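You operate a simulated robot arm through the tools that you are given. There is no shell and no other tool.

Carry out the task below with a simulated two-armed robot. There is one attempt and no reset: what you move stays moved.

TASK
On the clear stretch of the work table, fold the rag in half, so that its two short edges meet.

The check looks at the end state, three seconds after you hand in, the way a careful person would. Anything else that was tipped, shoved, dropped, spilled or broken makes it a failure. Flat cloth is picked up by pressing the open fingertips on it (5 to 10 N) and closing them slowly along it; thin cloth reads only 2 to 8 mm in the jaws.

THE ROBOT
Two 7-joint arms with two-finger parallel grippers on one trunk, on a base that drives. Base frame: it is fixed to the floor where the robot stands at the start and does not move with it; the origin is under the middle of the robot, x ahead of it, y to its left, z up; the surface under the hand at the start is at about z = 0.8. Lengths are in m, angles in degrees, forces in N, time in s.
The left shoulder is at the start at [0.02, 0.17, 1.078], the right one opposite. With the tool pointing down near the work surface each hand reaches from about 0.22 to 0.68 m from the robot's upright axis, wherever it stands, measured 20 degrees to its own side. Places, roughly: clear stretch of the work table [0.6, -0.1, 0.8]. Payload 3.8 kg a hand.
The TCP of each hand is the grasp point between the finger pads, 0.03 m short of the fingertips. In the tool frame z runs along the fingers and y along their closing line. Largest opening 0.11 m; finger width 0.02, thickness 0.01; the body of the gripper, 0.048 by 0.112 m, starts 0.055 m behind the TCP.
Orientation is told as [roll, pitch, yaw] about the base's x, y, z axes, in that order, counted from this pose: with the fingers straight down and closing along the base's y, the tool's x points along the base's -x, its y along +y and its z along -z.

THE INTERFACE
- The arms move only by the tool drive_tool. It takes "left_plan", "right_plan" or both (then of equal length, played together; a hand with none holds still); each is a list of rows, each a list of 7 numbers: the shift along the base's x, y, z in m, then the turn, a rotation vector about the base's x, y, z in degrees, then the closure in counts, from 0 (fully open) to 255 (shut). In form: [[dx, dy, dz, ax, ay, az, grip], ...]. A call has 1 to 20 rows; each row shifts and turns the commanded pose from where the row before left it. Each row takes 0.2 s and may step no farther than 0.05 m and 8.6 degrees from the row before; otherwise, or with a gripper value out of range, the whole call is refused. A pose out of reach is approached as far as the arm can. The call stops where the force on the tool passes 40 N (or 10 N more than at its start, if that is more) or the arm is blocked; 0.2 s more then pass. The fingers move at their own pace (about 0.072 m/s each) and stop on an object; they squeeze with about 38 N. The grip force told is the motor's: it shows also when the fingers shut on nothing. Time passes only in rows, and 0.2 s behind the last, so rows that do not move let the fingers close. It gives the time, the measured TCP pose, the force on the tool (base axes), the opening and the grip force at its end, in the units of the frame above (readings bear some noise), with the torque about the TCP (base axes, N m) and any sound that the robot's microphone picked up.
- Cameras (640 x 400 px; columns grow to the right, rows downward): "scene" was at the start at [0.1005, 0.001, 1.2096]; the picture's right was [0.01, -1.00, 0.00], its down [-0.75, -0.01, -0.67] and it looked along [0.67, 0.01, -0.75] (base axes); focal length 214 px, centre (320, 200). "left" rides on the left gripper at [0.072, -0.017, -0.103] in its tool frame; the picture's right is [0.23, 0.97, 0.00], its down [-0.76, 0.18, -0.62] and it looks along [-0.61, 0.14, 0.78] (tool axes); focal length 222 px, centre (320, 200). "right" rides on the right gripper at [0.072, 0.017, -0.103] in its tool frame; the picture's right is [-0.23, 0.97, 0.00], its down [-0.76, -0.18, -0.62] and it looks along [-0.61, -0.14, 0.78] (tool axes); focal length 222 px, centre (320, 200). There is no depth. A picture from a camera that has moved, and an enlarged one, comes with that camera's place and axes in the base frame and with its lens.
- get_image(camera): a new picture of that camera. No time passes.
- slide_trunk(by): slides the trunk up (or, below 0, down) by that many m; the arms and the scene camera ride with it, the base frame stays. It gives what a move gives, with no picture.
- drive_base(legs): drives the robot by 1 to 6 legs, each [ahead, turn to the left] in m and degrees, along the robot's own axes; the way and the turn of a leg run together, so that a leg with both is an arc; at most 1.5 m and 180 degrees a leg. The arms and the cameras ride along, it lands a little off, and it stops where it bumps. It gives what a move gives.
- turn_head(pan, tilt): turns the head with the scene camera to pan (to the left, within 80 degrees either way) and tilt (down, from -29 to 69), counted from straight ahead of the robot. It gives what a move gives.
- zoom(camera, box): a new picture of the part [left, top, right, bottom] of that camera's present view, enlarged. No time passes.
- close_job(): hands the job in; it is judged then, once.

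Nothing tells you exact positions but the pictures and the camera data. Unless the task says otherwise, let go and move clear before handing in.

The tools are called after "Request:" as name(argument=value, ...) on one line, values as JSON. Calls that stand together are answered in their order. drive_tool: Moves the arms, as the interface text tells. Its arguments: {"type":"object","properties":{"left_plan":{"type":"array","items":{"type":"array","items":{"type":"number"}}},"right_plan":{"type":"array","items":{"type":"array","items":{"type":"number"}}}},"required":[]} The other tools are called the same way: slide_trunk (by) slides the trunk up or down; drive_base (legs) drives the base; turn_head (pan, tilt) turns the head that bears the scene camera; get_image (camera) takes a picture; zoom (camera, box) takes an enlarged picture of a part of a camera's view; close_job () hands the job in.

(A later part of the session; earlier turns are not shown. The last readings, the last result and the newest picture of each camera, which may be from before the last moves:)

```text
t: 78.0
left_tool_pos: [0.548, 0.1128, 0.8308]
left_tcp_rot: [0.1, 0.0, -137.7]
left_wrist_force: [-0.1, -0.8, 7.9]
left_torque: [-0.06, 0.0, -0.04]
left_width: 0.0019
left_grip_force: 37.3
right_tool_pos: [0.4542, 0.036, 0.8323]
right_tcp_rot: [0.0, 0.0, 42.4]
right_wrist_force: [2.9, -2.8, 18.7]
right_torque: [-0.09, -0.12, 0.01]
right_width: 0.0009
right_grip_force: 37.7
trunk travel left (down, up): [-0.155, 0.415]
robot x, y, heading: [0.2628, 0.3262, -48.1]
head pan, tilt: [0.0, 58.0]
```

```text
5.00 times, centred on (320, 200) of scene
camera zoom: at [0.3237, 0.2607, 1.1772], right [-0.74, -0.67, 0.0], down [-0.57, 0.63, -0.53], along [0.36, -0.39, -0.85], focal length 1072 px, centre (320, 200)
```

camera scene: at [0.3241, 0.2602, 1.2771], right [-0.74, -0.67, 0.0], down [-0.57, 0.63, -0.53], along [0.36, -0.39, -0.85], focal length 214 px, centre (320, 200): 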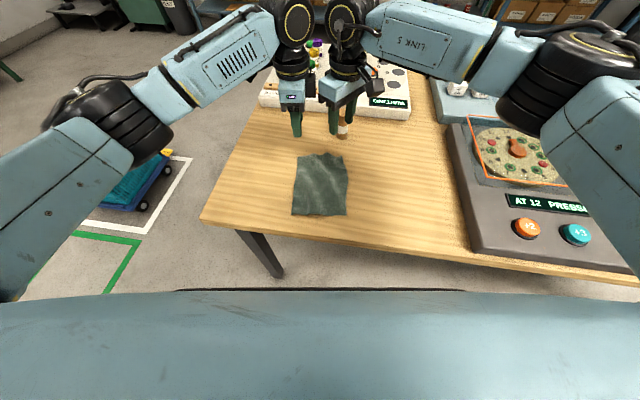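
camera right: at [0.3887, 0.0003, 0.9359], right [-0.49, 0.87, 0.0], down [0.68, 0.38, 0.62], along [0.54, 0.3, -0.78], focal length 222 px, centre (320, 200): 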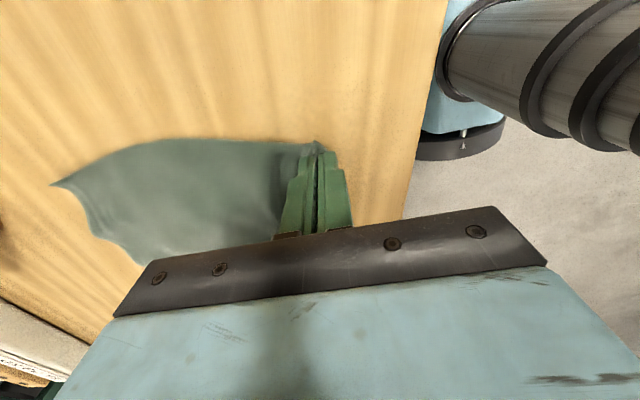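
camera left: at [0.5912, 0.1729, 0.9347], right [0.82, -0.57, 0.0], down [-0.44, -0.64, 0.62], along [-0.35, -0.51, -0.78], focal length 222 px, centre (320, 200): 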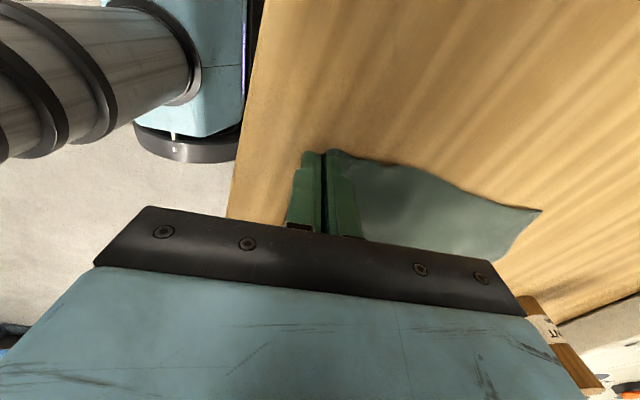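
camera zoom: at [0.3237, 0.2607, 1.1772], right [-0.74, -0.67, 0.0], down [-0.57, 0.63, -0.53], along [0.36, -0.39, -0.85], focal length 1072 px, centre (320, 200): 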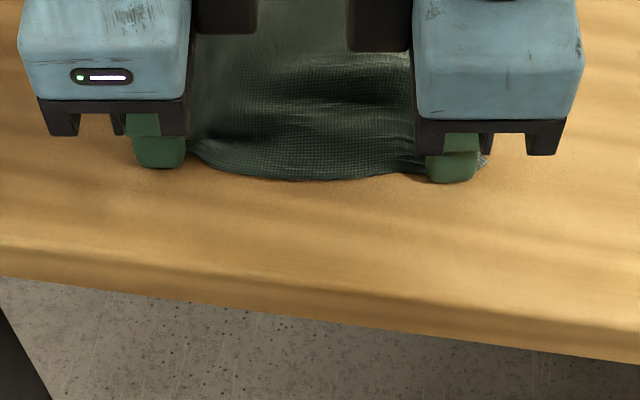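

These are clean edge pinches on both corners. I'll lift along the folding arc, about a quarter of the way, and check the hold.

Request:
drive_tool(left_plan=[[0.0009, -0.001, 0.0148, 0, 0, 0, 255], [0.0028, -0.003, 0.0143, 0, 0, 0, 255], [0.0044, -0.0049, 0.0134, 0, 0, 0, 255], [0.006, -0.0067, 0.0121, 0, 0, 0, 255], [0.0075, -0.0082, 0.0105, 0, 0, 0, 255], [0, 0, 0, 0, 0, 0, 255]], right_plan=[[0.001, -0.0011, 0.0148, 0, 0, 0, 255], [0.003, -0.0033, 0.0143, 0, 0, 0, 255], [0.0048, -0.0053, 0.0134, 0, 0, 0, 255], [0.0066, -0.0073, 0.0121, 0, 0, 0, 255], [0.0081, -0.009, 0.0105, 0, 0, 0, 255], [0, 0, 0, 0, 0, 0, 255]])

Request:
get_image(camera="right")

Request:
get_image(camera="left")

Request:
zoom(camera="scene", box=[250, 120, 390, 230])

```text
t: 79.5
left_tool_pos: [0.5697, 0.087, 0.8964]
left_tcp_rot: [0.0, -0.1, -137.7]
left_wrist_force: [0.1, -0.3, -0.3]
left_torque: [0.0, 0.0, 0.05]
left_width: 0.0019
left_grip_force: 37.5
right_tool_pos: [0.4775, 0.0087, 0.8956]
right_tcp_rot: [0.0, 0.0, 42.3]
right_wrist_force: [-0.4, -0.3, -0.2]
right_torque: [-0.02, 0.01, 0.02]
right_width: 0.001
right_grip_force: 38.3
trunk travel left (down, up): [-0.155, 0.415]
robot x, y, heading: [0.2623, 0.3279, -47.8]
head pan, tilt: [0.0, 58.0]
```

```text
taken
camera right: at [0.4128, -0.0263, 1.0004], right [-0.49, 0.87, 0.0], down [0.68, 0.38, 0.62], along [0.54, 0.3, -0.78], focal length 222 px, centre (320, 200)
```

right: 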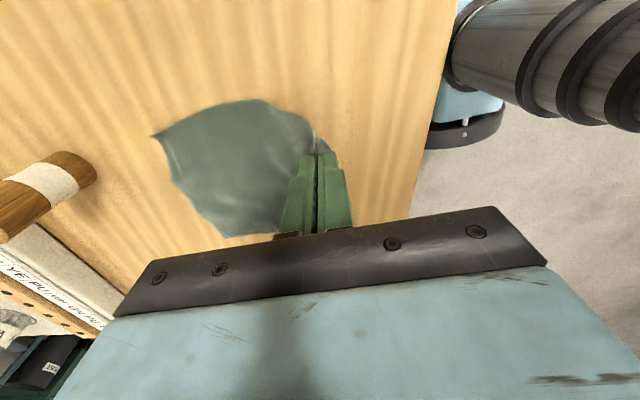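

```text
taken
camera left: at [0.6134, 0.1489, 0.9998], right [0.82, -0.57, 0.0], down [-0.44, -0.64, 0.62], along [-0.35, -0.51, -0.78], focal length 222 px, centre (320, 200)
```

left: 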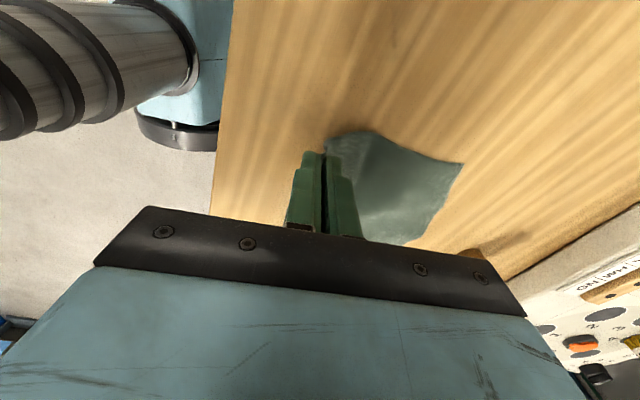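

```text
3.64 times, centred on (320, 175) of scene
camera zoom: at [0.3243, 0.26, 1.177], right [-0.74, -0.67, 0.0], down [-0.57, 0.63, -0.53], along [0.36, -0.39, -0.85], focal length 780 px, centre (320, 291)
```

zoom: 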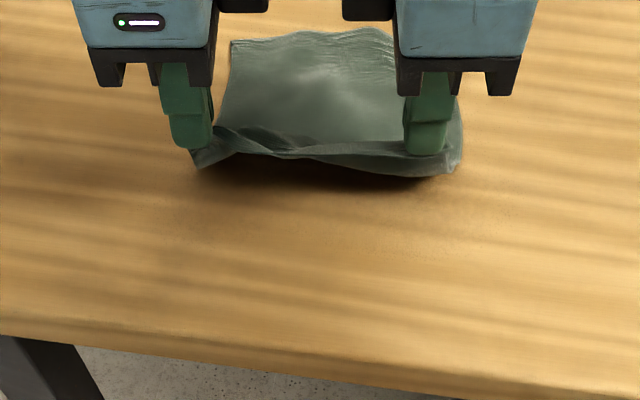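

Both corners are held and the near edge is lifting evenly. I'll carry on over the top of the arc, tilting the hands back as they pass.

Request:
drive_tool(left_plan=[[0.0087, -0.0096, 0.007, 0, 0, 0, 255], [0.0095, -0.0105, 0.005, 0, 0, 0, 255], [0.0102, -0.0113, 0.003, 0, 0, 0, 255], [0.0105, -0.0116, 0.001, 0, 0, 0, 255], [0.0099, -0.011, -0.001, -1.235, -1.12, 0, 255], [0.0097, -0.0107, -0.003, -1.235, -1.12, 0, 255], [0.009, -0.0099, -0.0055, -1.235, -1.12, 0, 255], [0.0081, -0.009, -0.008, -1.235, -1.12, 0, 255], [0, 0, 0, 0, 0, 0, 255]], right_plan=[[0.0089, -0.0099, 0.007, 0, 0, 0, 255], [0.0099, -0.0109, 0.005, 0, 0, 0, 255], [0.0105, -0.0116, 0.003, 0, 0, 0, 255], [0.0108, -0.0119, 0.001, 0, 0, 0, 255], [0.0103, -0.0113, -0.001, -1.235, -1.12, 0, 255], [0.01, -0.011, -0.003, -1.235, -1.12, 0, 255], [0.0093, -0.0103, -0.0055, -1.235, -1.12, 0, 255], [0.0084, -0.0093, -0.008, -1.235, -1.12, 0, 255], [0, 0, 0, 0, 0, 0, 255]])

Request:
get_image(camera="right")

Request:
get_image(camera="left")

Request:
zoom(camera="scene", box=[250, 100, 390, 210])

```text
t: 81.5
left_tool_pos: [0.6451, 0.0038, 0.8944]
left_tcp_rot: [6.7, 0.1, -137.7]
left_wrist_force: [0.4, -0.1, -0.1]
left_torque: [0.04, 0.0, -0.01]
left_width: 0.0019
left_grip_force: 37.4
right_tool_pos: [0.5554, -0.0753, 0.8945]
right_tcp_rot: [-6.7, 0.1, 42.4]
right_wrist_force: [-0.1, -0.6, 1.4]
right_torque: [-0.01, -0.01, 0.03]
right_width: 0.001
right_grip_force: 37.8
trunk travel left (down, up): [-0.155, 0.415]
robot x, y, heading: [0.264, 0.3246, -47.6]
head pan, tilt: [0.0, 58.0]
```

```text
taken
camera right: at [0.4827, -0.1029, 0.9964], right [-0.48, 0.87, -0.11], down [0.63, 0.44, 0.64], along [0.6, 0.24, -0.76], focal length 222 px, centre (320, 200)
```

right: 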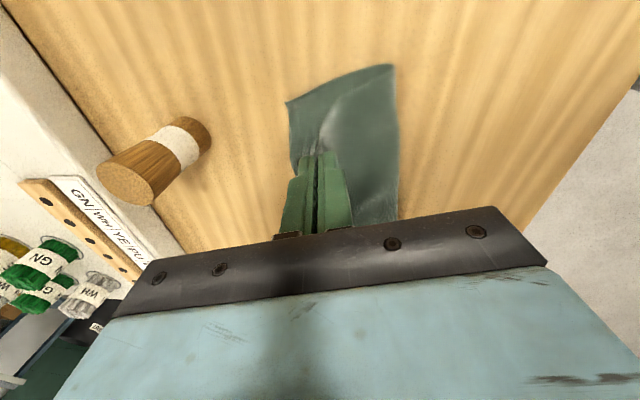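

```text
taken
camera left: at [0.6809, 0.0738, 0.995], right [0.82, -0.56, 0.11], down [-0.49, -0.59, 0.64], along [-0.29, -0.58, -0.76], focal length 222 px, centre (320, 200)
```

left: 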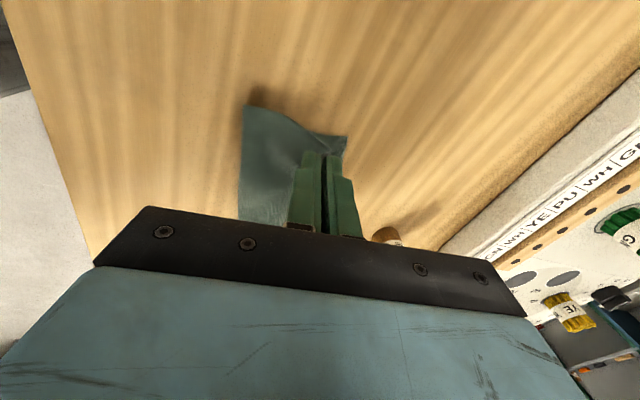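

```text
3.64 times, centred on (320, 155) of scene
camera zoom: at [0.3242, 0.2601, 1.1771], right [-0.74, -0.67, 0.0], down [-0.57, 0.63, -0.53], along [0.36, -0.39, -0.85], focal length 780 px, centre (320, 364)
```

zoom: 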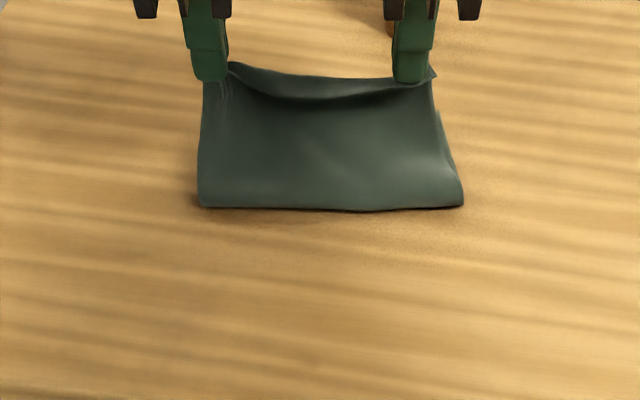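

The fold is forming cleanly, with the crease at X ≈ 0.445 and both corners held. I'll lay the edge down onto the far edge.

Request:
drive_tool(left_plan=[[0.0064, -0.007, -0.01, -1.235, -1.12, 0, 255], [0.0052, -0.0058, -0.012, -1.235, -1.12, 0, 255], [0.0037, -0.0041, -0.013, -1.235, -1.12, 0, 255], [0.002, -0.0022, -0.012, -1.235, -1.12, 0, 255], [0.0005, -0.0005, -0.005, -1.235, -1.12, 0, 255], [0, 0, 0, 0, 0, 0, 255]], right_plan=[[0.0064, -0.007, -0.01, -1.235, -1.12, 0, 255], [0.0052, -0.0058, -0.012, -1.235, -1.12, 0, 255], [0.0037, -0.0041, -0.013, -1.235, -1.12, 0, 255], [0.002, -0.0022, -0.012, -1.235, -1.12, 0, 255], [0.0005, -0.0005, -0.005, -1.235, -1.12, 0, 255], [0, 0, 0, 0, 0, 0, 255]])

Request:
get_image(camera="right")

Request:
get_image(camera="left")

Request:
zoom(camera="scene", box=[260, 100, 380, 200])

```text
t: 82.8
left_tool_pos: [0.6634, -0.0149, 0.8431]
left_tcp_rot: [15.2, 0.0, -137.8]
left_wrist_force: [0.0, 0.2, -0.4]
left_torque: [0.05, 0.0, 0.02]
left_width: 0.0016
left_grip_force: 37.5
right_tool_pos: [0.5738, -0.0955, 0.841]
right_tcp_rot: [-15.2, 0.1, 42.4]
right_wrist_force: [0.6, 0.0, -0.1]
right_torque: [0.01, 0.02, 0.0]
right_width: 0.0009
right_grip_force: 38.4
trunk travel left (down, up): [-0.155, 0.415]
robot x, y, heading: [0.2625, 0.326, -47.9]
head pan, tilt: [0.0, 58.0]
```

```text
taken
camera right: at [0.4911, -0.1122, 0.9385], right [-0.47, 0.85, -0.25], down [0.57, 0.51, 0.65], along [0.68, 0.16, -0.72], focal length 222 px, centre (320, 200)
```

right: 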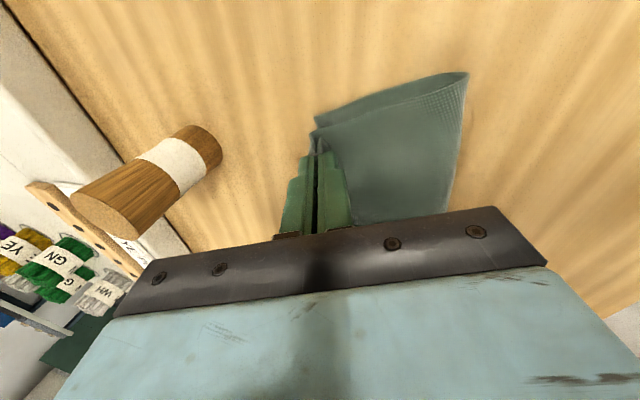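

```text
taken
camera left: at [0.6894, 0.0651, 0.9379], right [0.8, -0.54, 0.25], down [-0.56, -0.52, 0.65], along [-0.22, -0.66, -0.72], focal length 222 px, centre (320, 200)
```

left: 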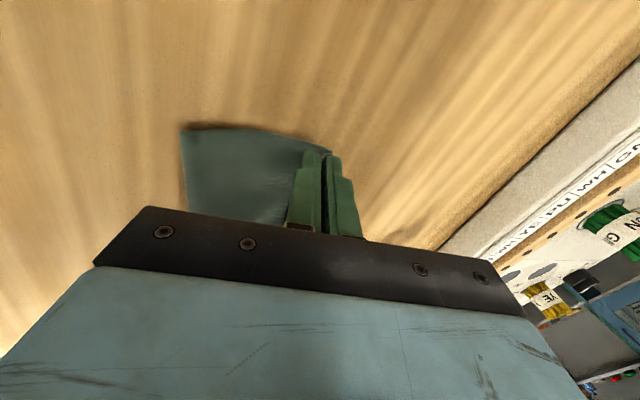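

```text
4.00 times, centred on (320, 150) of scene
camera zoom: at [0.3243, 0.26, 1.1771], right [-0.74, -0.67, 0.0], down [-0.57, 0.63, -0.53], along [0.36, -0.39, -0.85], focal length 858 px, centre (320, 400)
```

zoom: 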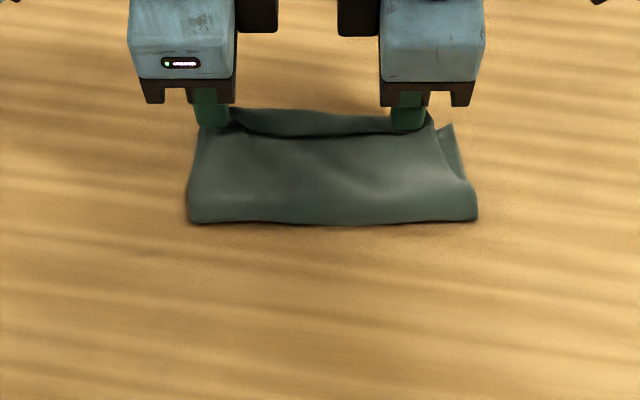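

It's laid down nicely. The lower far-right corner peeks out about 1.2 cm to the right of the upper one, so I'll shift both hands 1 cm right and 4 mm forward, then lower onto the cloth.

Request:
drive_tool(left_plan=[[-0.0024, -0.0049, 0.001, 0, 0, 0, 255], [-0.0023, -0.0048, 0, 0, 0, 0, 255], [0, 0, -0.004, 0, 0, 0, 255], [0, 0, -0.003, 0, 0, 0, 255], [0, 0, 0, 0, 0, 0, 255]], right_plan=[[-0.0024, -0.0049, 0.001, 0, 0, 0, 255], [-0.0023, -0.0048, 0, 0, 0, 0, 255], [0, 0, -0.004, 0, 0, 0, 255], [0, 0, -0.002, 0, 0, 0, 255], [0, 0, 0, 0, 0, 0, 255]])

Request:
get_image(camera="right")

Request:
get_image(camera="left")

Request:
zoom(camera="scene", box=[280, 110, 360, 170])

```text
t: 84.0
left_tool_pos: [0.6586, -0.026, 0.8368]
left_tcp_rot: [15.1, 0.0, -137.7]
left_wrist_force: [0.6, -0.8, 4.3]
left_torque: [0.0, 0.0, 0.0]
left_width: 0.0018
left_grip_force: 37.9
right_tool_pos: [0.5688, -0.1058, 0.8378]
right_tcp_rot: [-15.1, 0.0, 42.4]
right_wrist_force: [-0.6, 0.2, 1.1]
right_torque: [0.0, 0.03, -0.02]
right_width: 0.0011
right_grip_force: 38.3
trunk travel left (down, up): [-0.155, 0.415]
robot x, y, heading: [0.2629, 0.3232, -47.7]
head pan, tilt: [0.0, 58.0]
```

```text
taken
camera right: at [0.4861, -0.1217, 0.9343], right [-0.47, 0.85, -0.25], down [0.57, 0.51, 0.65], along [0.68, 0.16, -0.72], focal length 222 px, centre (320, 200)
```

right: 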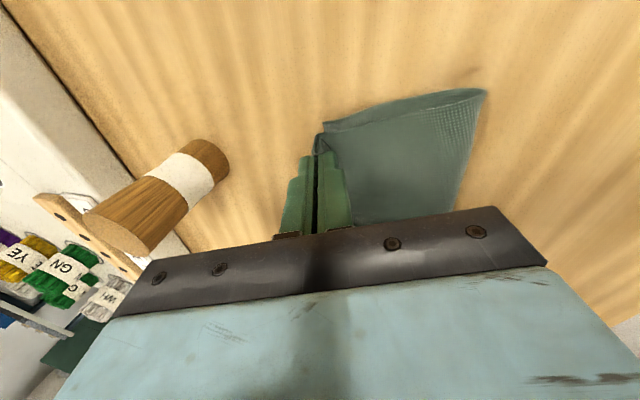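

```text
taken
camera left: at [0.6847, 0.0553, 0.9327], right [0.8, -0.54, 0.25], down [-0.56, -0.52, 0.65], along [-0.22, -0.66, -0.72], focal length 222 px, centre (320, 200)
```

left: 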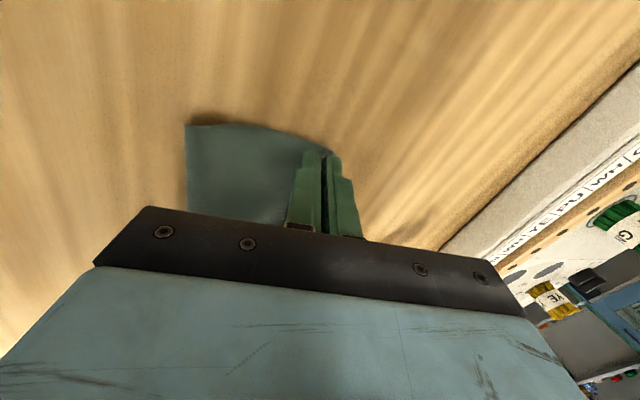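

```text
6.67 times, centred on (320, 140) of scene
camera zoom: at [0.3241, 0.2602, 1.1771], right [-0.74, -0.67, 0.0], down [-0.57, 0.63, -0.53], along [0.36, -0.39, -0.85], focal length 1430 px, centre (320, 600)
```

zoom: 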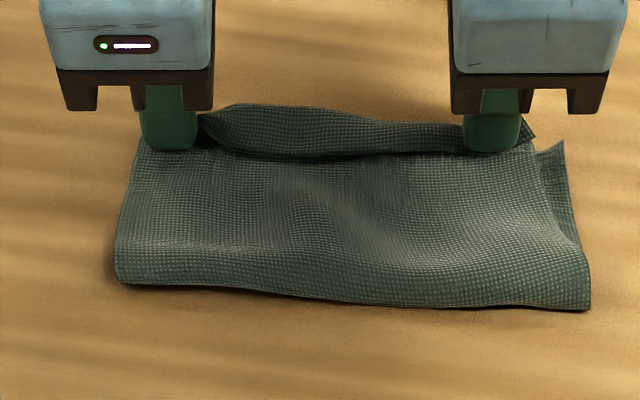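

The whole rag followed along, and the layers line up to within about a centimetre. I'll release by opening slightly and back off along the fingers' axis.

Request:
drive_tool(left_plan=[[0, 0, 0.0005, 0, 0, 0, 245], [0, 0, 0, 0, 0, 0, 235], [0, 0, 0, 0, 0, 0, 225], [0, 0, 0, 0, 0, 0, 215], [0, 0, 0, 0, 0, 0, 215], [-0.0009, 0.001, 0.0048, 0, 0, 0, 215], [-0.0017, 0.0019, 0.0097, 0, 0, 0, 215], [-0.0035, 0.0038, 0.0193, 0, 0, 0, 215], [-0.0035, 0.0038, 0.0193, 0, 0, 0, 215], [-0.007, 0.0076, 0.0386, 0, 0, 0, 215]], right_plan=[[0, 0, 0, 0, 0, 0, 245], [0, 0, 0, 0, 0, 0, 235], [0, 0, 0, 0, 0, 0, 225], [0, 0, 0, 0, 0, 0, 215], [0, 0, 0, 0, 0, 0, 215], [-0.0009, 0.001, 0.0048, 0, 0, 0, 215], [-0.0017, 0.0019, 0.0097, 0, 0, 0, 215], [-0.0035, 0.0038, 0.0193, 0, 0, 0, 215], [-0.0035, 0.0038, 0.0193, 0, 0, 0, 215], [-0.007, 0.0076, 0.0386, 0, 0, 0, 215]])

Request:
get_image(camera="right")

Request:
get_image(camera="left")

Request:
zoom(camera="scene", box=[270, 90, 370, 170])

```text
t: 86.2
left_tool_pos: [0.6418, -0.0079, 0.9295]
left_tcp_rot: [15.0, 0.0, -137.8]
left_wrist_force: [-0.3, 0.8, -0.4]
left_torque: [0.03, -0.01, 0.01]
left_width: 0.0172
left_grip_force: 0.1
right_tool_pos: [0.5527, -0.0879, 0.929]
right_tcp_rot: [-15.0, 0.1, 42.4]
right_wrist_force: [0.1, 0.3, -0.5]
right_torque: [0.02, -0.01, 0.02]
right_width: 0.0171
right_grip_force: 0.1
trunk travel left (down, up): [-0.155, 0.415]
robot x, y, heading: [0.2597, 0.3242, -47.9]
head pan, tilt: [0.0, 58.0]
```

```text
taken
camera right: at [0.4691, -0.1029, 1.0258], right [-0.47, 0.85, -0.25], down [0.57, 0.51, 0.65], along [0.68, 0.16, -0.72], focal length 222 px, centre (320, 200)
```

right: 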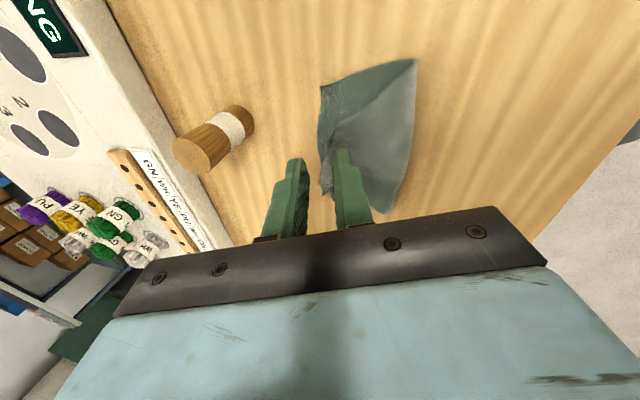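

```text
taken
camera left: at [0.6672, 0.0725, 1.0247], right [0.8, -0.54, 0.25], down [-0.56, -0.52, 0.65], along [-0.22, -0.66, -0.72], focal length 222 px, centre (320, 200)
```

left: 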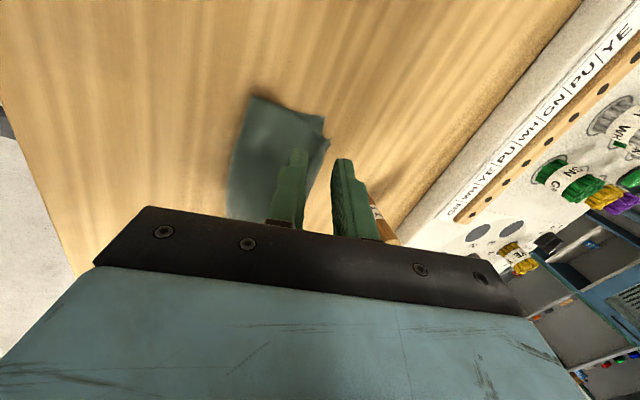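

```text
5.00 times, centred on (320, 130) of scene
camera zoom: at [0.3237, 0.2604, 1.1772], right [-0.74, -0.67, 0.0], down [-0.57, 0.63, -0.53], along [0.36, -0.39, -0.85], focal length 1072 px, centre (320, 550)
```

zoom: 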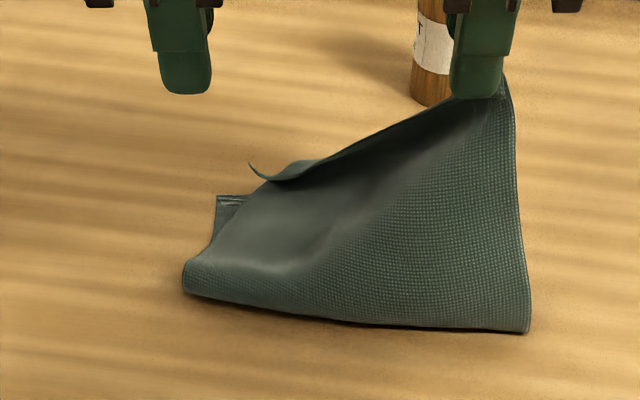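

The left side let go, but the right corner still clings to one finger of the right hand. I'll lower it back along the same path, then open wider at the surface.

Request:
drive_tool(right_plan=[[0.007, -0.0076, -0.0386, 0, 0, 0, 215], [0.0035, -0.0038, -0.0193, 0, 0, 0, 215], [0.0035, -0.0038, -0.0193, 0, 0, 0, 215], [0.0017, -0.0019, -0.0097, 0, 0, 0, 215], [0.0009, -0.001, -0.0045, 0, 0, 0, 215], [0, 0, 0, 0, 0, 0, 215]])

Request:
get_image(camera="right")

Request:
zoom(camera="right", box=[240, 80, 420, 240])

Request:
zoom(camera="scene", box=[270, 90, 370, 170])

```text
t: 87.7
left_tool_pos: [0.6423, -0.0087, 0.9288]
left_tcp_rot: [15.0, -0.1, -137.8]
left_wrist_force: [-0.6, 0.3, -0.6]
left_torque: [-0.02, 0.02, -0.01]
left_width: 0.0171
left_grip_force: 0.0
right_tool_pos: [0.5676, -0.1063, 0.8375]
right_tcp_rot: [-15.3, 0.1, 42.4]
right_wrist_force: [0.2, -0.3, 2.2]
right_torque: [0.03, 0.02, 0.0]
right_width: 0.0172
right_grip_force: 0.0
trunk travel left (down, up): [-0.155, 0.415]
robot x, y, heading: [0.2635, 0.3257, -47.8]
head pan, tilt: [0.0, 58.0]
```

```text
taken
camera right: at [0.4864, -0.1216, 0.9347], right [-0.47, 0.85, -0.25], down [0.57, 0.51, 0.65], along [0.68, 0.16, -0.72], focal length 222 px, centre (320, 200)
```

right: 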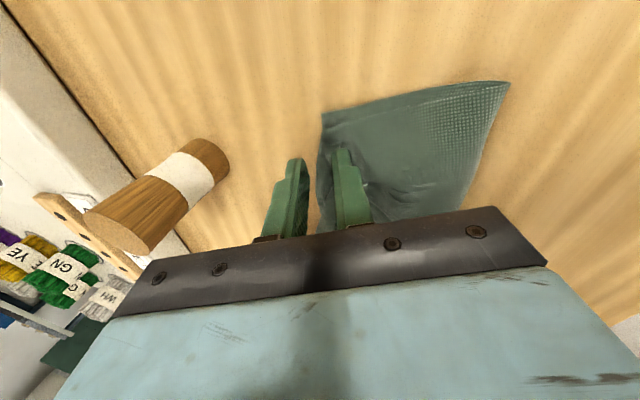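

```text
2.50 times, centred on (330, 160) of right
camera zoom: at [0.4864, -0.1216, 0.9347], right [-0.47, 0.85, -0.25], down [0.57, 0.51, 0.65], along [0.68, 0.16, -0.72], focal length 555 px, centre (295, 300)
```

zoom: 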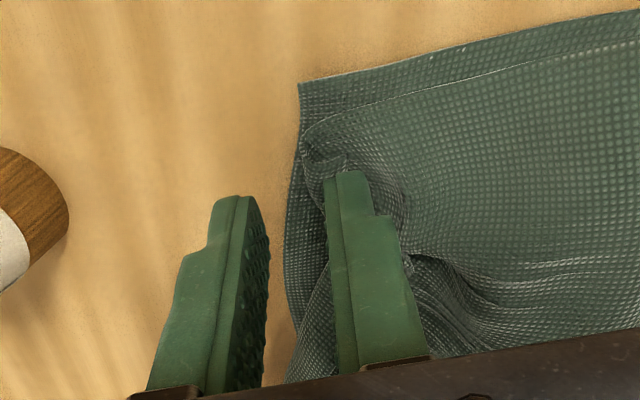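

```text
5.00 times, centred on (320, 130) of scene
camera zoom: at [0.3242, 0.2601, 1.1771], right [-0.74, -0.67, 0.0], down [-0.57, 0.63, -0.53], along [0.36, -0.39, -0.85], focal length 1072 px, centre (320, 550)
```

zoom: 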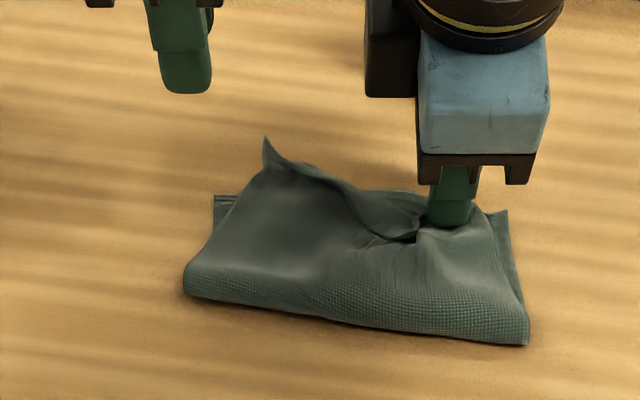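

The bunched edge seems to be wedged between the right pads, so I'll open that hand wider at the surface, shifting slightly forward so the near finger doesn't drag the cloth back.

Request:
drive_tool(right_plan=[[0.0013, -0.0015, 0, 0, 0, 0, 200], [0.0013, -0.0015, 0, 0, 0, 0, 185], [0.0013, -0.0015, 0, 0, 0, 0, 170], [0.0013, -0.0015, 0, 0, 0, 0, 155], [0, 0, 0, 0, 0, 0, 155], [0, 0, 0, 0, 0, 0, 155]])

Request:
zoom(camera="right", box=[200, 60, 440, 240])

Request:
zoom(camera="scene", box=[270, 90, 370, 170])

```text
t: 89.0
left_tool_pos: [0.6427, -0.0077, 0.9287]
left_tcp_rot: [15.1, -0.1, -137.8]
left_wrist_force: [0.6, 0.2, 0.1]
left_torque: [0.02, 0.01, -0.01]
left_width: 0.0174
left_grip_force: 0.2
right_tool_pos: [0.5744, -0.1119, 0.8395]
right_tcp_rot: [-15.3, 0.0, 42.4]
right_wrist_force: [0.1, 0.5, 20.4]
right_torque: [0.44, 0.11, -0.01]
right_width: 0.0404
right_grip_force: 0.1
trunk travel left (down, up): [-0.155, 0.415]
robot x, y, heading: [0.2601, 0.3253, -47.8]
head pan, tilt: [0.0, 58.0]
```

```text
2.22 times, centred on (320, 150) of right
camera zoom: at [0.4914, -0.1273, 0.9361], right [-0.47, 0.85, -0.26], down [0.57, 0.51, 0.65], along [0.68, 0.16, -0.72], focal length 494 px, centre (320, 311)
```

zoom: 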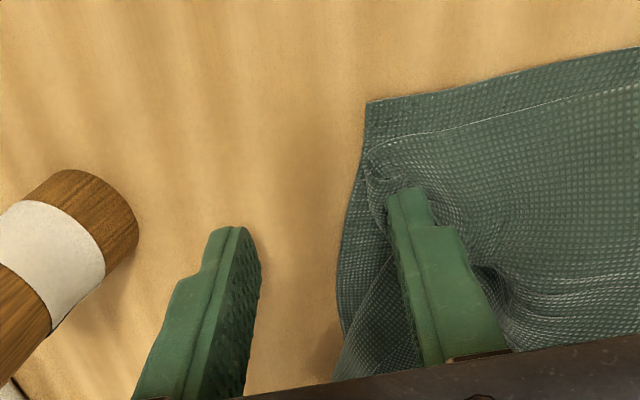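

```text
5.00 times, centred on (320, 130) of scene
camera zoom: at [0.3234, 0.2612, 1.1773], right [-0.74, -0.67, 0.0], down [-0.57, 0.63, -0.53], along [0.36, -0.39, -0.85], focal length 1072 px, centre (320, 550)
```

zoom: 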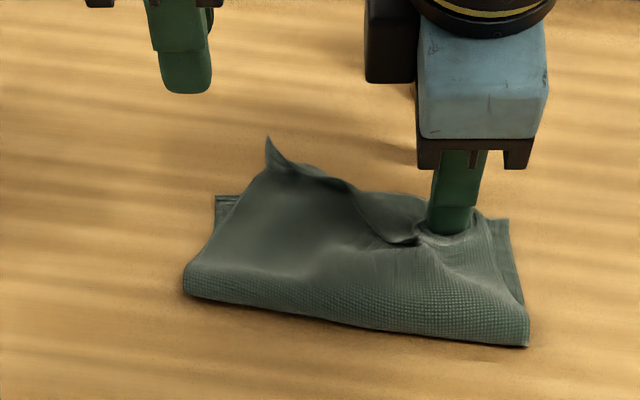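

The near finger is pressing into the cloth with 20 N because of the tilt. I'll raise the hand gently and watch whether the cloth comes along.

Request:
drive_tool(right_plan=[[0, 0, 0.002, 0, 0, 0, 155], [0, 0, 0.003, 0, 0, 0, 155], [0, 0, 0.005, 0, 0, 0, 155], [0, 0, 0.007, 0, 0, 0, 155], [0, 0, 0.008, 0, 0, 0, 155], [0, 0, 0, 0, 0, 0, 155]])

Request:
zoom(camera="right", box=[200, 60, 440, 240])

Request:
zoom(camera="scene", box=[270, 90, 370, 170])

```text
t: 90.5
left_tool_pos: [0.6427, -0.009, 0.9279]
left_tcp_rot: [15.0, 0.0, -137.7]
left_wrist_force: [-1.0, -0.3, -0.1]
left_torque: [0.02, 0.04, -0.02]
left_width: 0.0173
left_grip_force: 0.0
right_tool_pos: [0.5732, -0.1119, 0.8627]
right_tcp_rot: [-15.0, 0.1, 42.4]
right_wrist_force: [-1.0, -0.1, -0.8]
right_torque: [0.03, 0.03, 0.02]
right_width: 0.0432
right_grip_force: 0.2
trunk travel left (down, up): [-0.155, 0.415]
robot x, y, heading: [0.2638, 0.3298, -48.0]
head pan, tilt: [0.0, 58.0]
```

```text
2.22 times, centred on (320, 150) of right
camera zoom: at [0.4915, -0.1284, 0.9596], right [-0.47, 0.85, -0.25], down [0.57, 0.51, 0.65], along [0.68, 0.16, -0.72], focal length 494 px, centre (320, 311)
```

zoom: 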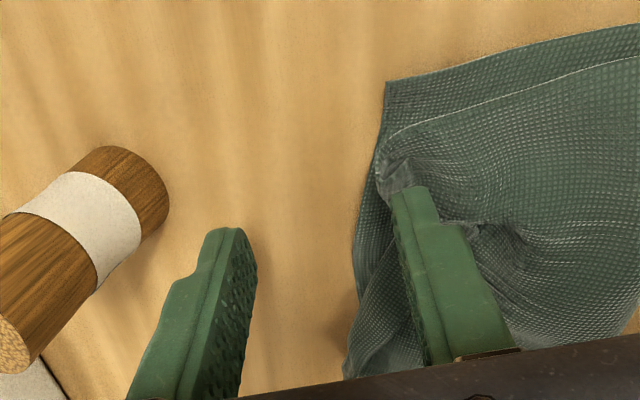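

```text
5.00 times, centred on (320, 130) of scene
camera zoom: at [0.3243, 0.26, 1.177], right [-0.74, -0.67, 0.0], down [-0.57, 0.63, -0.53], along [0.36, -0.39, -0.85], focal length 1072 px, centre (320, 550)
```

zoom: 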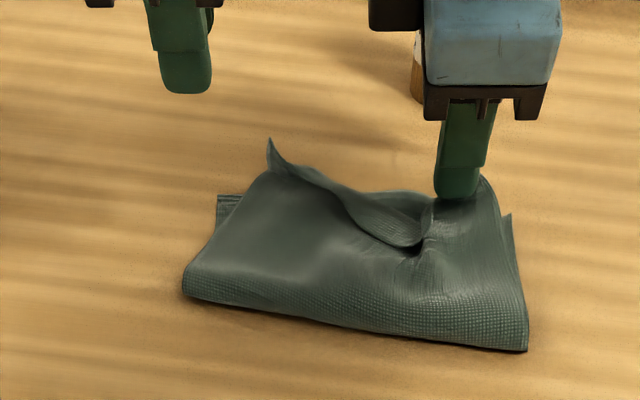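

Request:
zoom(camera="right", box=[320, 100, 400, 160])

Request:
zoom(camera="right", box=[320, 150, 420, 230])

Request:
zoom(camera="scene", box=[325, 110, 365, 140])

Request:
get_image(camera="left")

```text
6.67 times, centred on (360, 130) of right
camera zoom: at [0.4915, -0.1284, 0.9596], right [-0.47, 0.85, -0.25], down [0.57, 0.51, 0.65], along [0.68, 0.16, -0.72], focal length 1481 px, centre (53, 667)
```

zoom: 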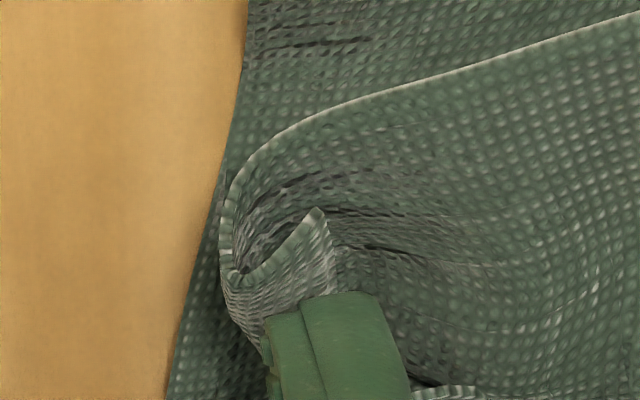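

```text
5.00 times, centred on (370, 190) of right
camera zoom: at [0.4915, -0.1284, 0.9596], right [-0.47, 0.85, -0.25], down [0.57, 0.51, 0.65], along [0.68, 0.16, -0.72], focal length 1111 px, centre (70, 250)
```

zoom: 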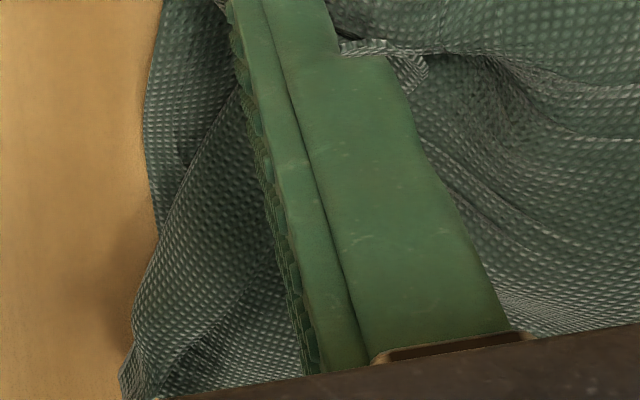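

```text
13.33 times, centred on (345, 125) of scene
camera zoom: at [0.3243, 0.26, 1.177], right [-0.74, -0.67, 0.0], down [-0.57, 0.63, -0.53], along [0.36, -0.39, -0.85], focal length 2860 px, centre (-13, 1200)
```

zoom: 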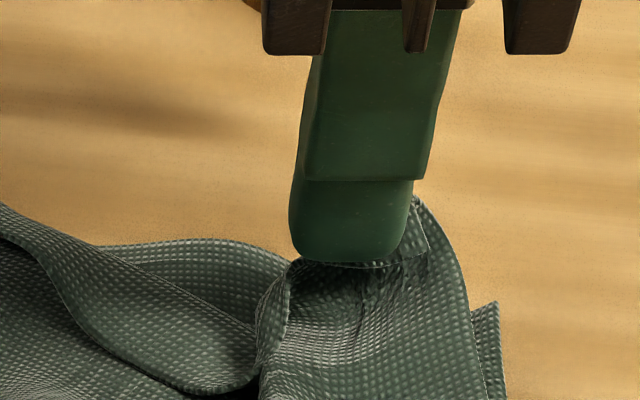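

```text
taken
camera left: at [0.6678, 0.072, 1.0241], right [0.8, -0.54, 0.25], down [-0.56, -0.52, 0.65], along [-0.22, -0.66, -0.72], focal length 222 px, centre (320, 200)
```

left: 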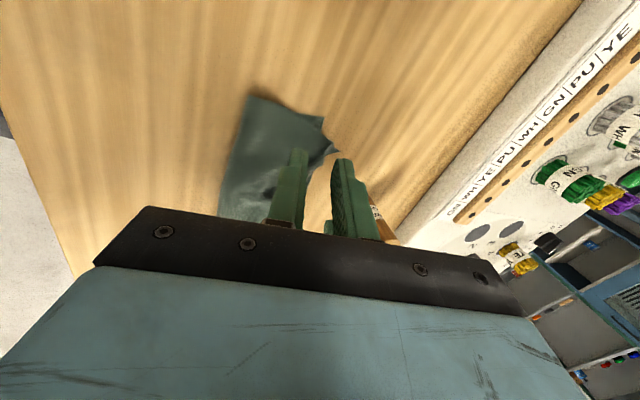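

I can see it now: the edge is curled around the near finger of the right hand in a small trough running sideways. I'll lower slightly and slide that finger out sideways to the right past the corner. That also pulls the upper layer the way it needs to go.

Request:
drive_tool(right_plan=[[0, 0, -0.009, 0, 0, 0, 155], [0, 0, -0.008, 0, 0, 0, 155], [-0.0059, -0.0054, 0, 0, 0, 0, 155], [-0.0059, -0.0054, 0, 0, 0, 0, 155], [-0.0059, -0.0054, 0, 0, 0, 0, 155], [-0.0059, -0.0054, 0, 0, 0, 0, 155], [0, 0, 0, 0, 0, 0, 155]])

Request:
zoom(camera="right", box=[240, 60, 480, 240])

Request:
zoom(camera="scene", box=[270, 90, 370, 170])

```text
t: 92.0
left_tool_pos: [0.6416, -0.0086, 0.9288]
left_tcp_rot: [15.0, 0.0, -137.9]
left_wrist_force: [-0.1, 0.0, -0.2]
left_torque: [0.02, -0.02, 0.01]
left_width: 0.0175
left_grip_force: 0.0
right_tool_pos: [0.5504, -0.1346, 0.8458]
right_tcp_rot: [-15.2, 0.1, 42.3]
right_wrist_force: [0.2, 0.4, -0.7]
right_torque: [0.01, -0.01, 0.02]
right_width: 0.0429
right_grip_force: 0.0
trunk travel left (down, up): [-0.155, 0.415]
robot x, y, heading: [0.264, 0.3262, -48.0]
head pan, tilt: [0.0, 58.0]
```

```text
2.22 times, centred on (360, 150) of right
camera zoom: at [0.4679, -0.1499, 0.9422], right [-0.47, 0.85, -0.25], down [0.57, 0.51, 0.65], along [0.68, 0.16, -0.72], focal length 494 px, centre (231, 311)
```

zoom: 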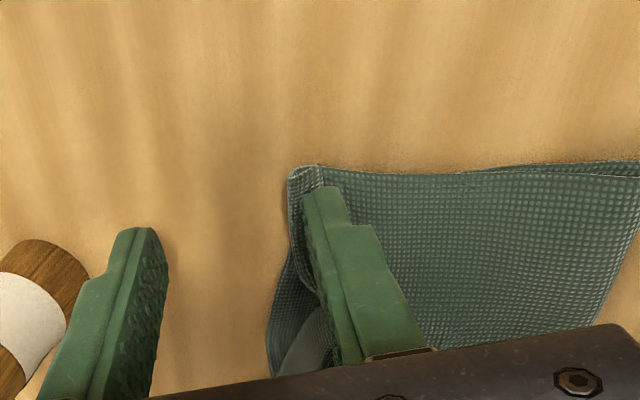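

```text
5.00 times, centred on (320, 130) of scene
camera zoom: at [0.3243, 0.26, 1.1771], right [-0.74, -0.67, 0.0], down [-0.57, 0.63, -0.53], along [0.36, -0.39, -0.85], focal length 1072 px, centre (320, 550)
```

zoom: 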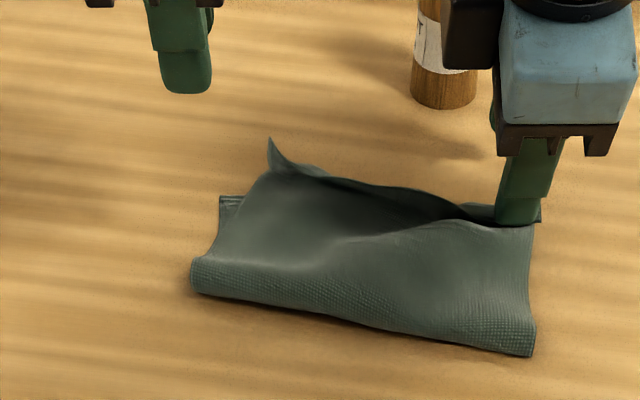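

The upper right corner has slid into line with the lower one. Now the closed left fingers will press the upper layer down beside it, so the right finger can slip out upward without lifting the cloth.

Request:
drive_tool(left_plan=[[-0.0128, -0.0052, 0, 0, 0, 0, 255], [-0.0128, -0.0052, 0, 0, 0, 0, 255], [-0.0128, -0.0052, 0, 0, 0, 0, 255], [-0.0129, -0.0052, 0, 0, 0, 0, 255], [0, 0, -0.025, 0, 0, 0, 255], [0, 0, -0.025, 0, 0, 0, 255], [0, 0, -0.02, 0, 0, 0, 255], [0, 0, -0.01, 0, 0, 0, 255], [0, 0, 0, 0, 0, 0, 255]])

Request:
zoom(camera="scene", box=[270, 90, 370, 170])

```text
t: 94.0
left_tool_pos: [0.5905, -0.0291, 0.8478]
left_tcp_rot: [15.1, -0.1, -137.8]
left_wrist_force: [-0.7, -1.2, 0.4]
left_torque: [0.01, -0.02, 0.02]
left_width: 0.0
left_grip_force: 38.2
right_tool_pos: [0.5504, -0.1345, 0.8458]
right_tcp_rot: [-15.1, 0.1, 42.4]
right_wrist_force: [0.4, -0.3, -0.4]
right_torque: [0.01, -0.05, 0.0]
right_width: 0.0431
right_grip_force: 0.0
trunk travel left (down, up): [-0.155, 0.415]
robot x, y, heading: [0.2611, 0.327, -47.8]
head pan, tilt: [0.0, 58.0]
```

```text
5.00 times, centred on (320, 130) of scene
camera zoom: at [0.3243, 0.26, 1.1771], right [-0.74, -0.67, 0.0], down [-0.57, 0.63, -0.53], along [0.36, -0.39, -0.85], focal length 1072 px, centre (320, 550)
```

zoom: 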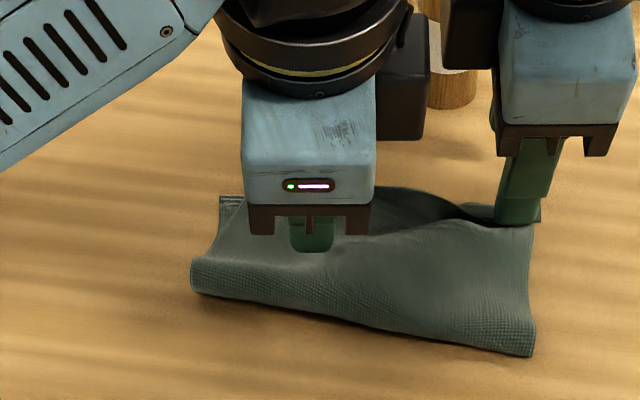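

Request:
drive_tool(left_plan=[[0, 0, -0.004, 0, 0, 0, 255], [0, 0, -0.003, 0, 0, 0, 255], [0, 0, -0.002, 0, 0, 0, 255], [0, 0, 0, 0, 0, 0, 255]])

```text
t: 95.0
left_tool_pos: [0.5911, -0.0296, 0.8381]
left_tcp_rot: [15.0, 0.0, -137.7]
left_wrist_force: [0.0, 0.3, 0.7]
left_torque: [0.03, 0.0, -0.02]
left_width: 0.0
left_grip_force: 37.1
right_tool_pos: [0.55, -0.1336, 0.8444]
right_tcp_rot: [-15.2, 0.1, 42.4]
right_wrist_force: [0.3, -0.5, -0.2]
right_torque: [-0.01, 0.03, -0.03]
right_width: 0.0433
right_grip_force: 0.1
trunk travel left (down, up): [-0.155, 0.415]
robot x, y, heading: [0.268, 0.3247, -48.0]
head pan, tilt: [0.0, 58.0]
```

Request:
drive_tool(left_plan=[[0, 0, -0.002, 0, 0, 0, 255], [0, 0, -0.001, 0, 0, 0, 255], [0, 0, 0, 0, 0, 0, 255]])

```text
t: 95.8
left_tool_pos: [0.5923, -0.0283, 0.8355]
left_tcp_rot: [15.1, -0.1, -137.8]
left_wrist_force: [-0.2, 0.1, -0.9]
left_torque: [0.02, 0.01, 0.02]
left_width: 0.0
left_grip_force: 37.5
right_tool_pos: [0.5499, -0.1329, 0.8465]
right_tcp_rot: [-15.2, 0.1, 42.4]
right_wrist_force: [-0.3, 0.6, -0.5]
right_torque: [-0.03, -0.01, 0.02]
right_width: 0.0432
right_grip_force: 0.1
trunk travel left (down, up): [-0.155, 0.415]
robot x, y, heading: [0.2605, 0.3269, -47.9]
head pan, tilt: [0.0, 58.0]
```

Request:
drive_tool(left_plan=[[0, 0, -0.001, 0, 0, 0, 255], [0, 0, -0.001, 0, 0, 0, 255], [0, 0, 0, 0, 0, 0, 255]])

```text
t: 96.7
left_tool_pos: [0.5904, -0.0287, 0.8343]
left_tcp_rot: [15.1, -0.2, -137.7]
left_wrist_force: [-0.5, -1.1, 0.4]
left_torque: [0.02, 0.0, 0.0]
left_width: 0.0
left_grip_force: 37.7
right_tool_pos: [0.5509, -0.1342, 0.8463]
right_tcp_rot: [-15.1, 0.1, 42.4]
right_wrist_force: [0.2, 0.4, 0.0]
right_torque: [0.02, -0.01, -0.02]
right_width: 0.0429
right_grip_force: 0.0
trunk travel left (down, up): [-0.155, 0.415]
robot x, y, heading: [0.2606, 0.3248, -48.0]
head pan, tilt: [0.0, 58.0]
```

Request:
drive_tool(left_plan=[[0, 0, -0.001, 0, 0, 0, 255], [0, 0, -0.001, 0, 0, 0, 255], [0, 0, 0, 0, 0, 0, 255]])

```text
t: 97.5
left_tool_pos: [0.5913, -0.028, 0.8334]
left_tcp_rot: [15.1, -0.1, -137.8]
left_wrist_force: [-0.1, 0.2, 4.2]
left_torque: [0.06, 0.0, 0.04]
left_width: 0.0004
left_grip_force: 37.7
right_tool_pos: [0.5509, -0.133, 0.8449]
right_tcp_rot: [-15.1, 0.1, 42.4]
right_wrist_force: [-0.2, 0.0, 0.5]
right_torque: [-0.01, 0.02, 0.02]
right_width: 0.043
right_grip_force: 0.0
trunk travel left (down, up): [-0.155, 0.415]
robot x, y, heading: [0.2666, 0.3258, -47.9]
head pan, tilt: [0.0, 58.0]
```

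The left hand now holds the cloth with about 4 N. I'll raise the right hand slowly.

Request:
drive_tool(left_plan=[[0, 0, -0.0003, 0, 0, 0, 255], [0, 0, 0, 0, 0, 0, 255], [0, 0, 0, 0, 0, 0, 255], [0, 0, 0, 0, 0, 0, 255], [0, 0, 0, 0, 0, 0, 255], [0, 0, 0, 0, 0, 0, 255], [0, 0, 0, 0, 0, 0, 255]], right_plan=[[0, 0, 0.004, 0, 0, 0, 155], [0, 0, 0.006, 0, 0, 0, 155], [0, 0, 0.008, 0, 0, 0, 155], [0, 0, 0.01, 0, 0, 0, 155], [0, 0, 0.01, 0, 0, 0, 155], [0, 0, 0.01, 0, 0, 0, 155], [0, 0, 0, 0, 0, 0, 155]])

Request:
zoom(camera="right", box=[240, 60, 480, 240])

Request:
zoom(camera="scene", box=[270, 90, 370, 170])

```text
t: 99.0
left_tool_pos: [0.5908, -0.028, 0.8335]
left_tcp_rot: [15.1, -0.1, -137.8]
left_wrist_force: [1.5, 1.2, 12.9]
left_torque: [0.01, -0.03, -0.02]
left_width: 0.0
left_grip_force: 37.6
right_tool_pos: [0.5505, -0.1322, 0.8931]
right_tcp_rot: [-15.1, 0.0, 42.4]
right_wrist_force: [0.6, 0.7, -0.3]
right_torque: [0.01, -0.01, 0.0]
right_width: 0.0431
right_grip_force: 0.3
trunk travel left (down, up): [-0.155, 0.415]
robot x, y, heading: [0.2645, 0.3266, -47.6]
head pan, tilt: [0.0, 58.0]
```

```text
2.22 times, centred on (360, 150) of right
camera zoom: at [0.4677, -0.1496, 0.9906], right [-0.47, 0.85, -0.25], down [0.57, 0.51, 0.65], along [0.68, 0.16, -0.72], focal length 494 px, centre (231, 311)
```

zoom: 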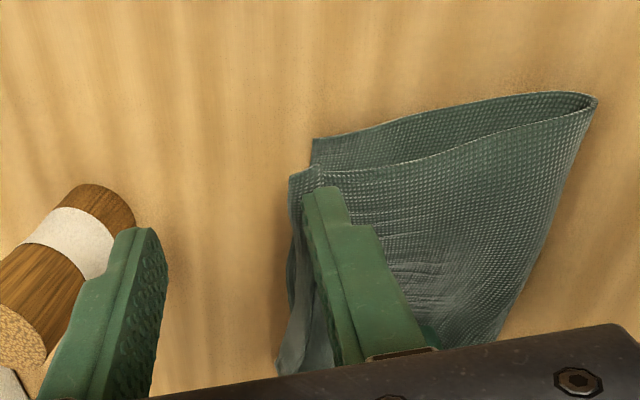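

```text
5.00 times, centred on (320, 130) of scene
camera zoom: at [0.3239, 0.2606, 1.1772], right [-0.74, -0.67, 0.0], down [-0.57, 0.63, -0.53], along [0.36, -0.39, -0.85], focal length 1072 px, centre (320, 550)
```

zoom: 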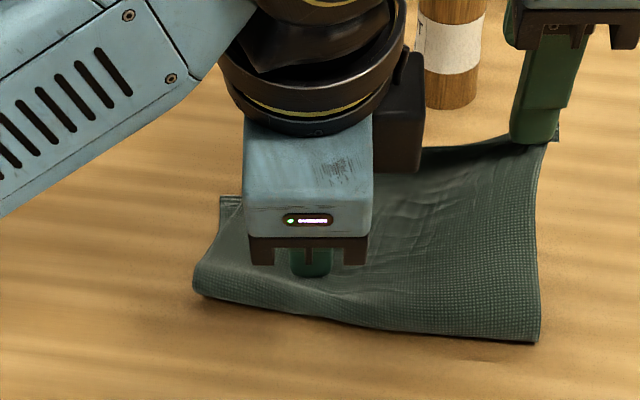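

The edge strip still clings to the inner pad of the near finger. With the cloth slack I'll lower again and peel the finger away backward, off its inner face, while the left hand holds the layer.

Request:
drive_tool(right_plan=[[0, 0, -0.02, 0, 0, 0, 155], [0, 0, -0.02, 0, 0, 0, 155], [0, 0, -0.009, 0, 0, 0, 155], [0, 0, -0.004, 0, 0, 0, 155], [0, 0, 0, 0, 0, 0, 155], [-0.0101, 0.0111, 0.004, 0, 0, 0, 155], [-0.0101, 0.0111, 0.004, 0, 0, 0, 155], [-0.0067, 0.0074, 0.006, 0, 0, 0, 155], [0, 0, 0, 0, 0, 0, 155]])

Request:
zoom(camera="right", box=[240, 60, 480, 240])

Request:
zoom(camera="scene", box=[270, 90, 370, 170])

```text
t: 101.0
left_tool_pos: [0.5908, -0.0285, 0.8332]
left_tcp_rot: [15.1, -0.1, -137.8]
left_wrist_force: [2.8, -0.5, 15.6]
left_torque: [-0.01, -0.05, 0.0]
left_width: 0.0002
left_grip_force: 37.5
right_tool_pos: [0.5233, -0.1033, 0.8555]
right_tcp_rot: [-15.2, 0.1, 42.4]
right_wrist_force: [0.8, -0.2, -0.1]
right_torque: [-0.02, -0.01, -0.02]
right_width: 0.0432
right_grip_force: 0.1
trunk travel left (down, up): [-0.155, 0.415]
robot x, y, heading: [0.2602, 0.3263, -48.0]
head pan, tilt: [0.0, 58.0]
```

```text
2.22 times, centred on (360, 150) of right
camera zoom: at [0.4404, -0.1193, 0.9514], right [-0.47, 0.85, -0.25], down [0.57, 0.51, 0.65], along [0.68, 0.16, -0.72], focal length 494 px, centre (231, 311)
```

zoom: 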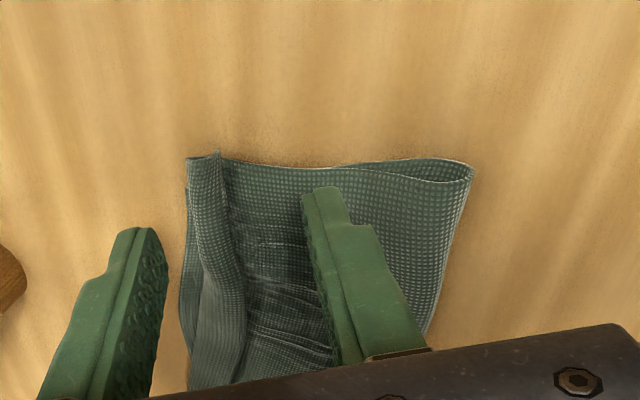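

```text
5.00 times, centred on (320, 130) of scene
camera zoom: at [0.3238, 0.2607, 1.1772], right [-0.74, -0.67, 0.0], down [-0.57, 0.63, -0.53], along [0.36, -0.39, -0.85], focal length 1072 px, centre (320, 550)
```

zoom: 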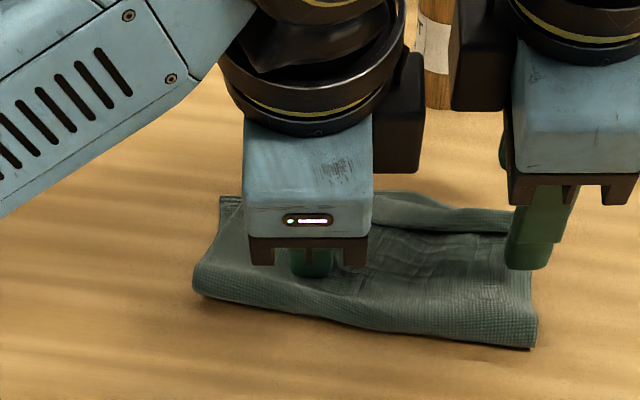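

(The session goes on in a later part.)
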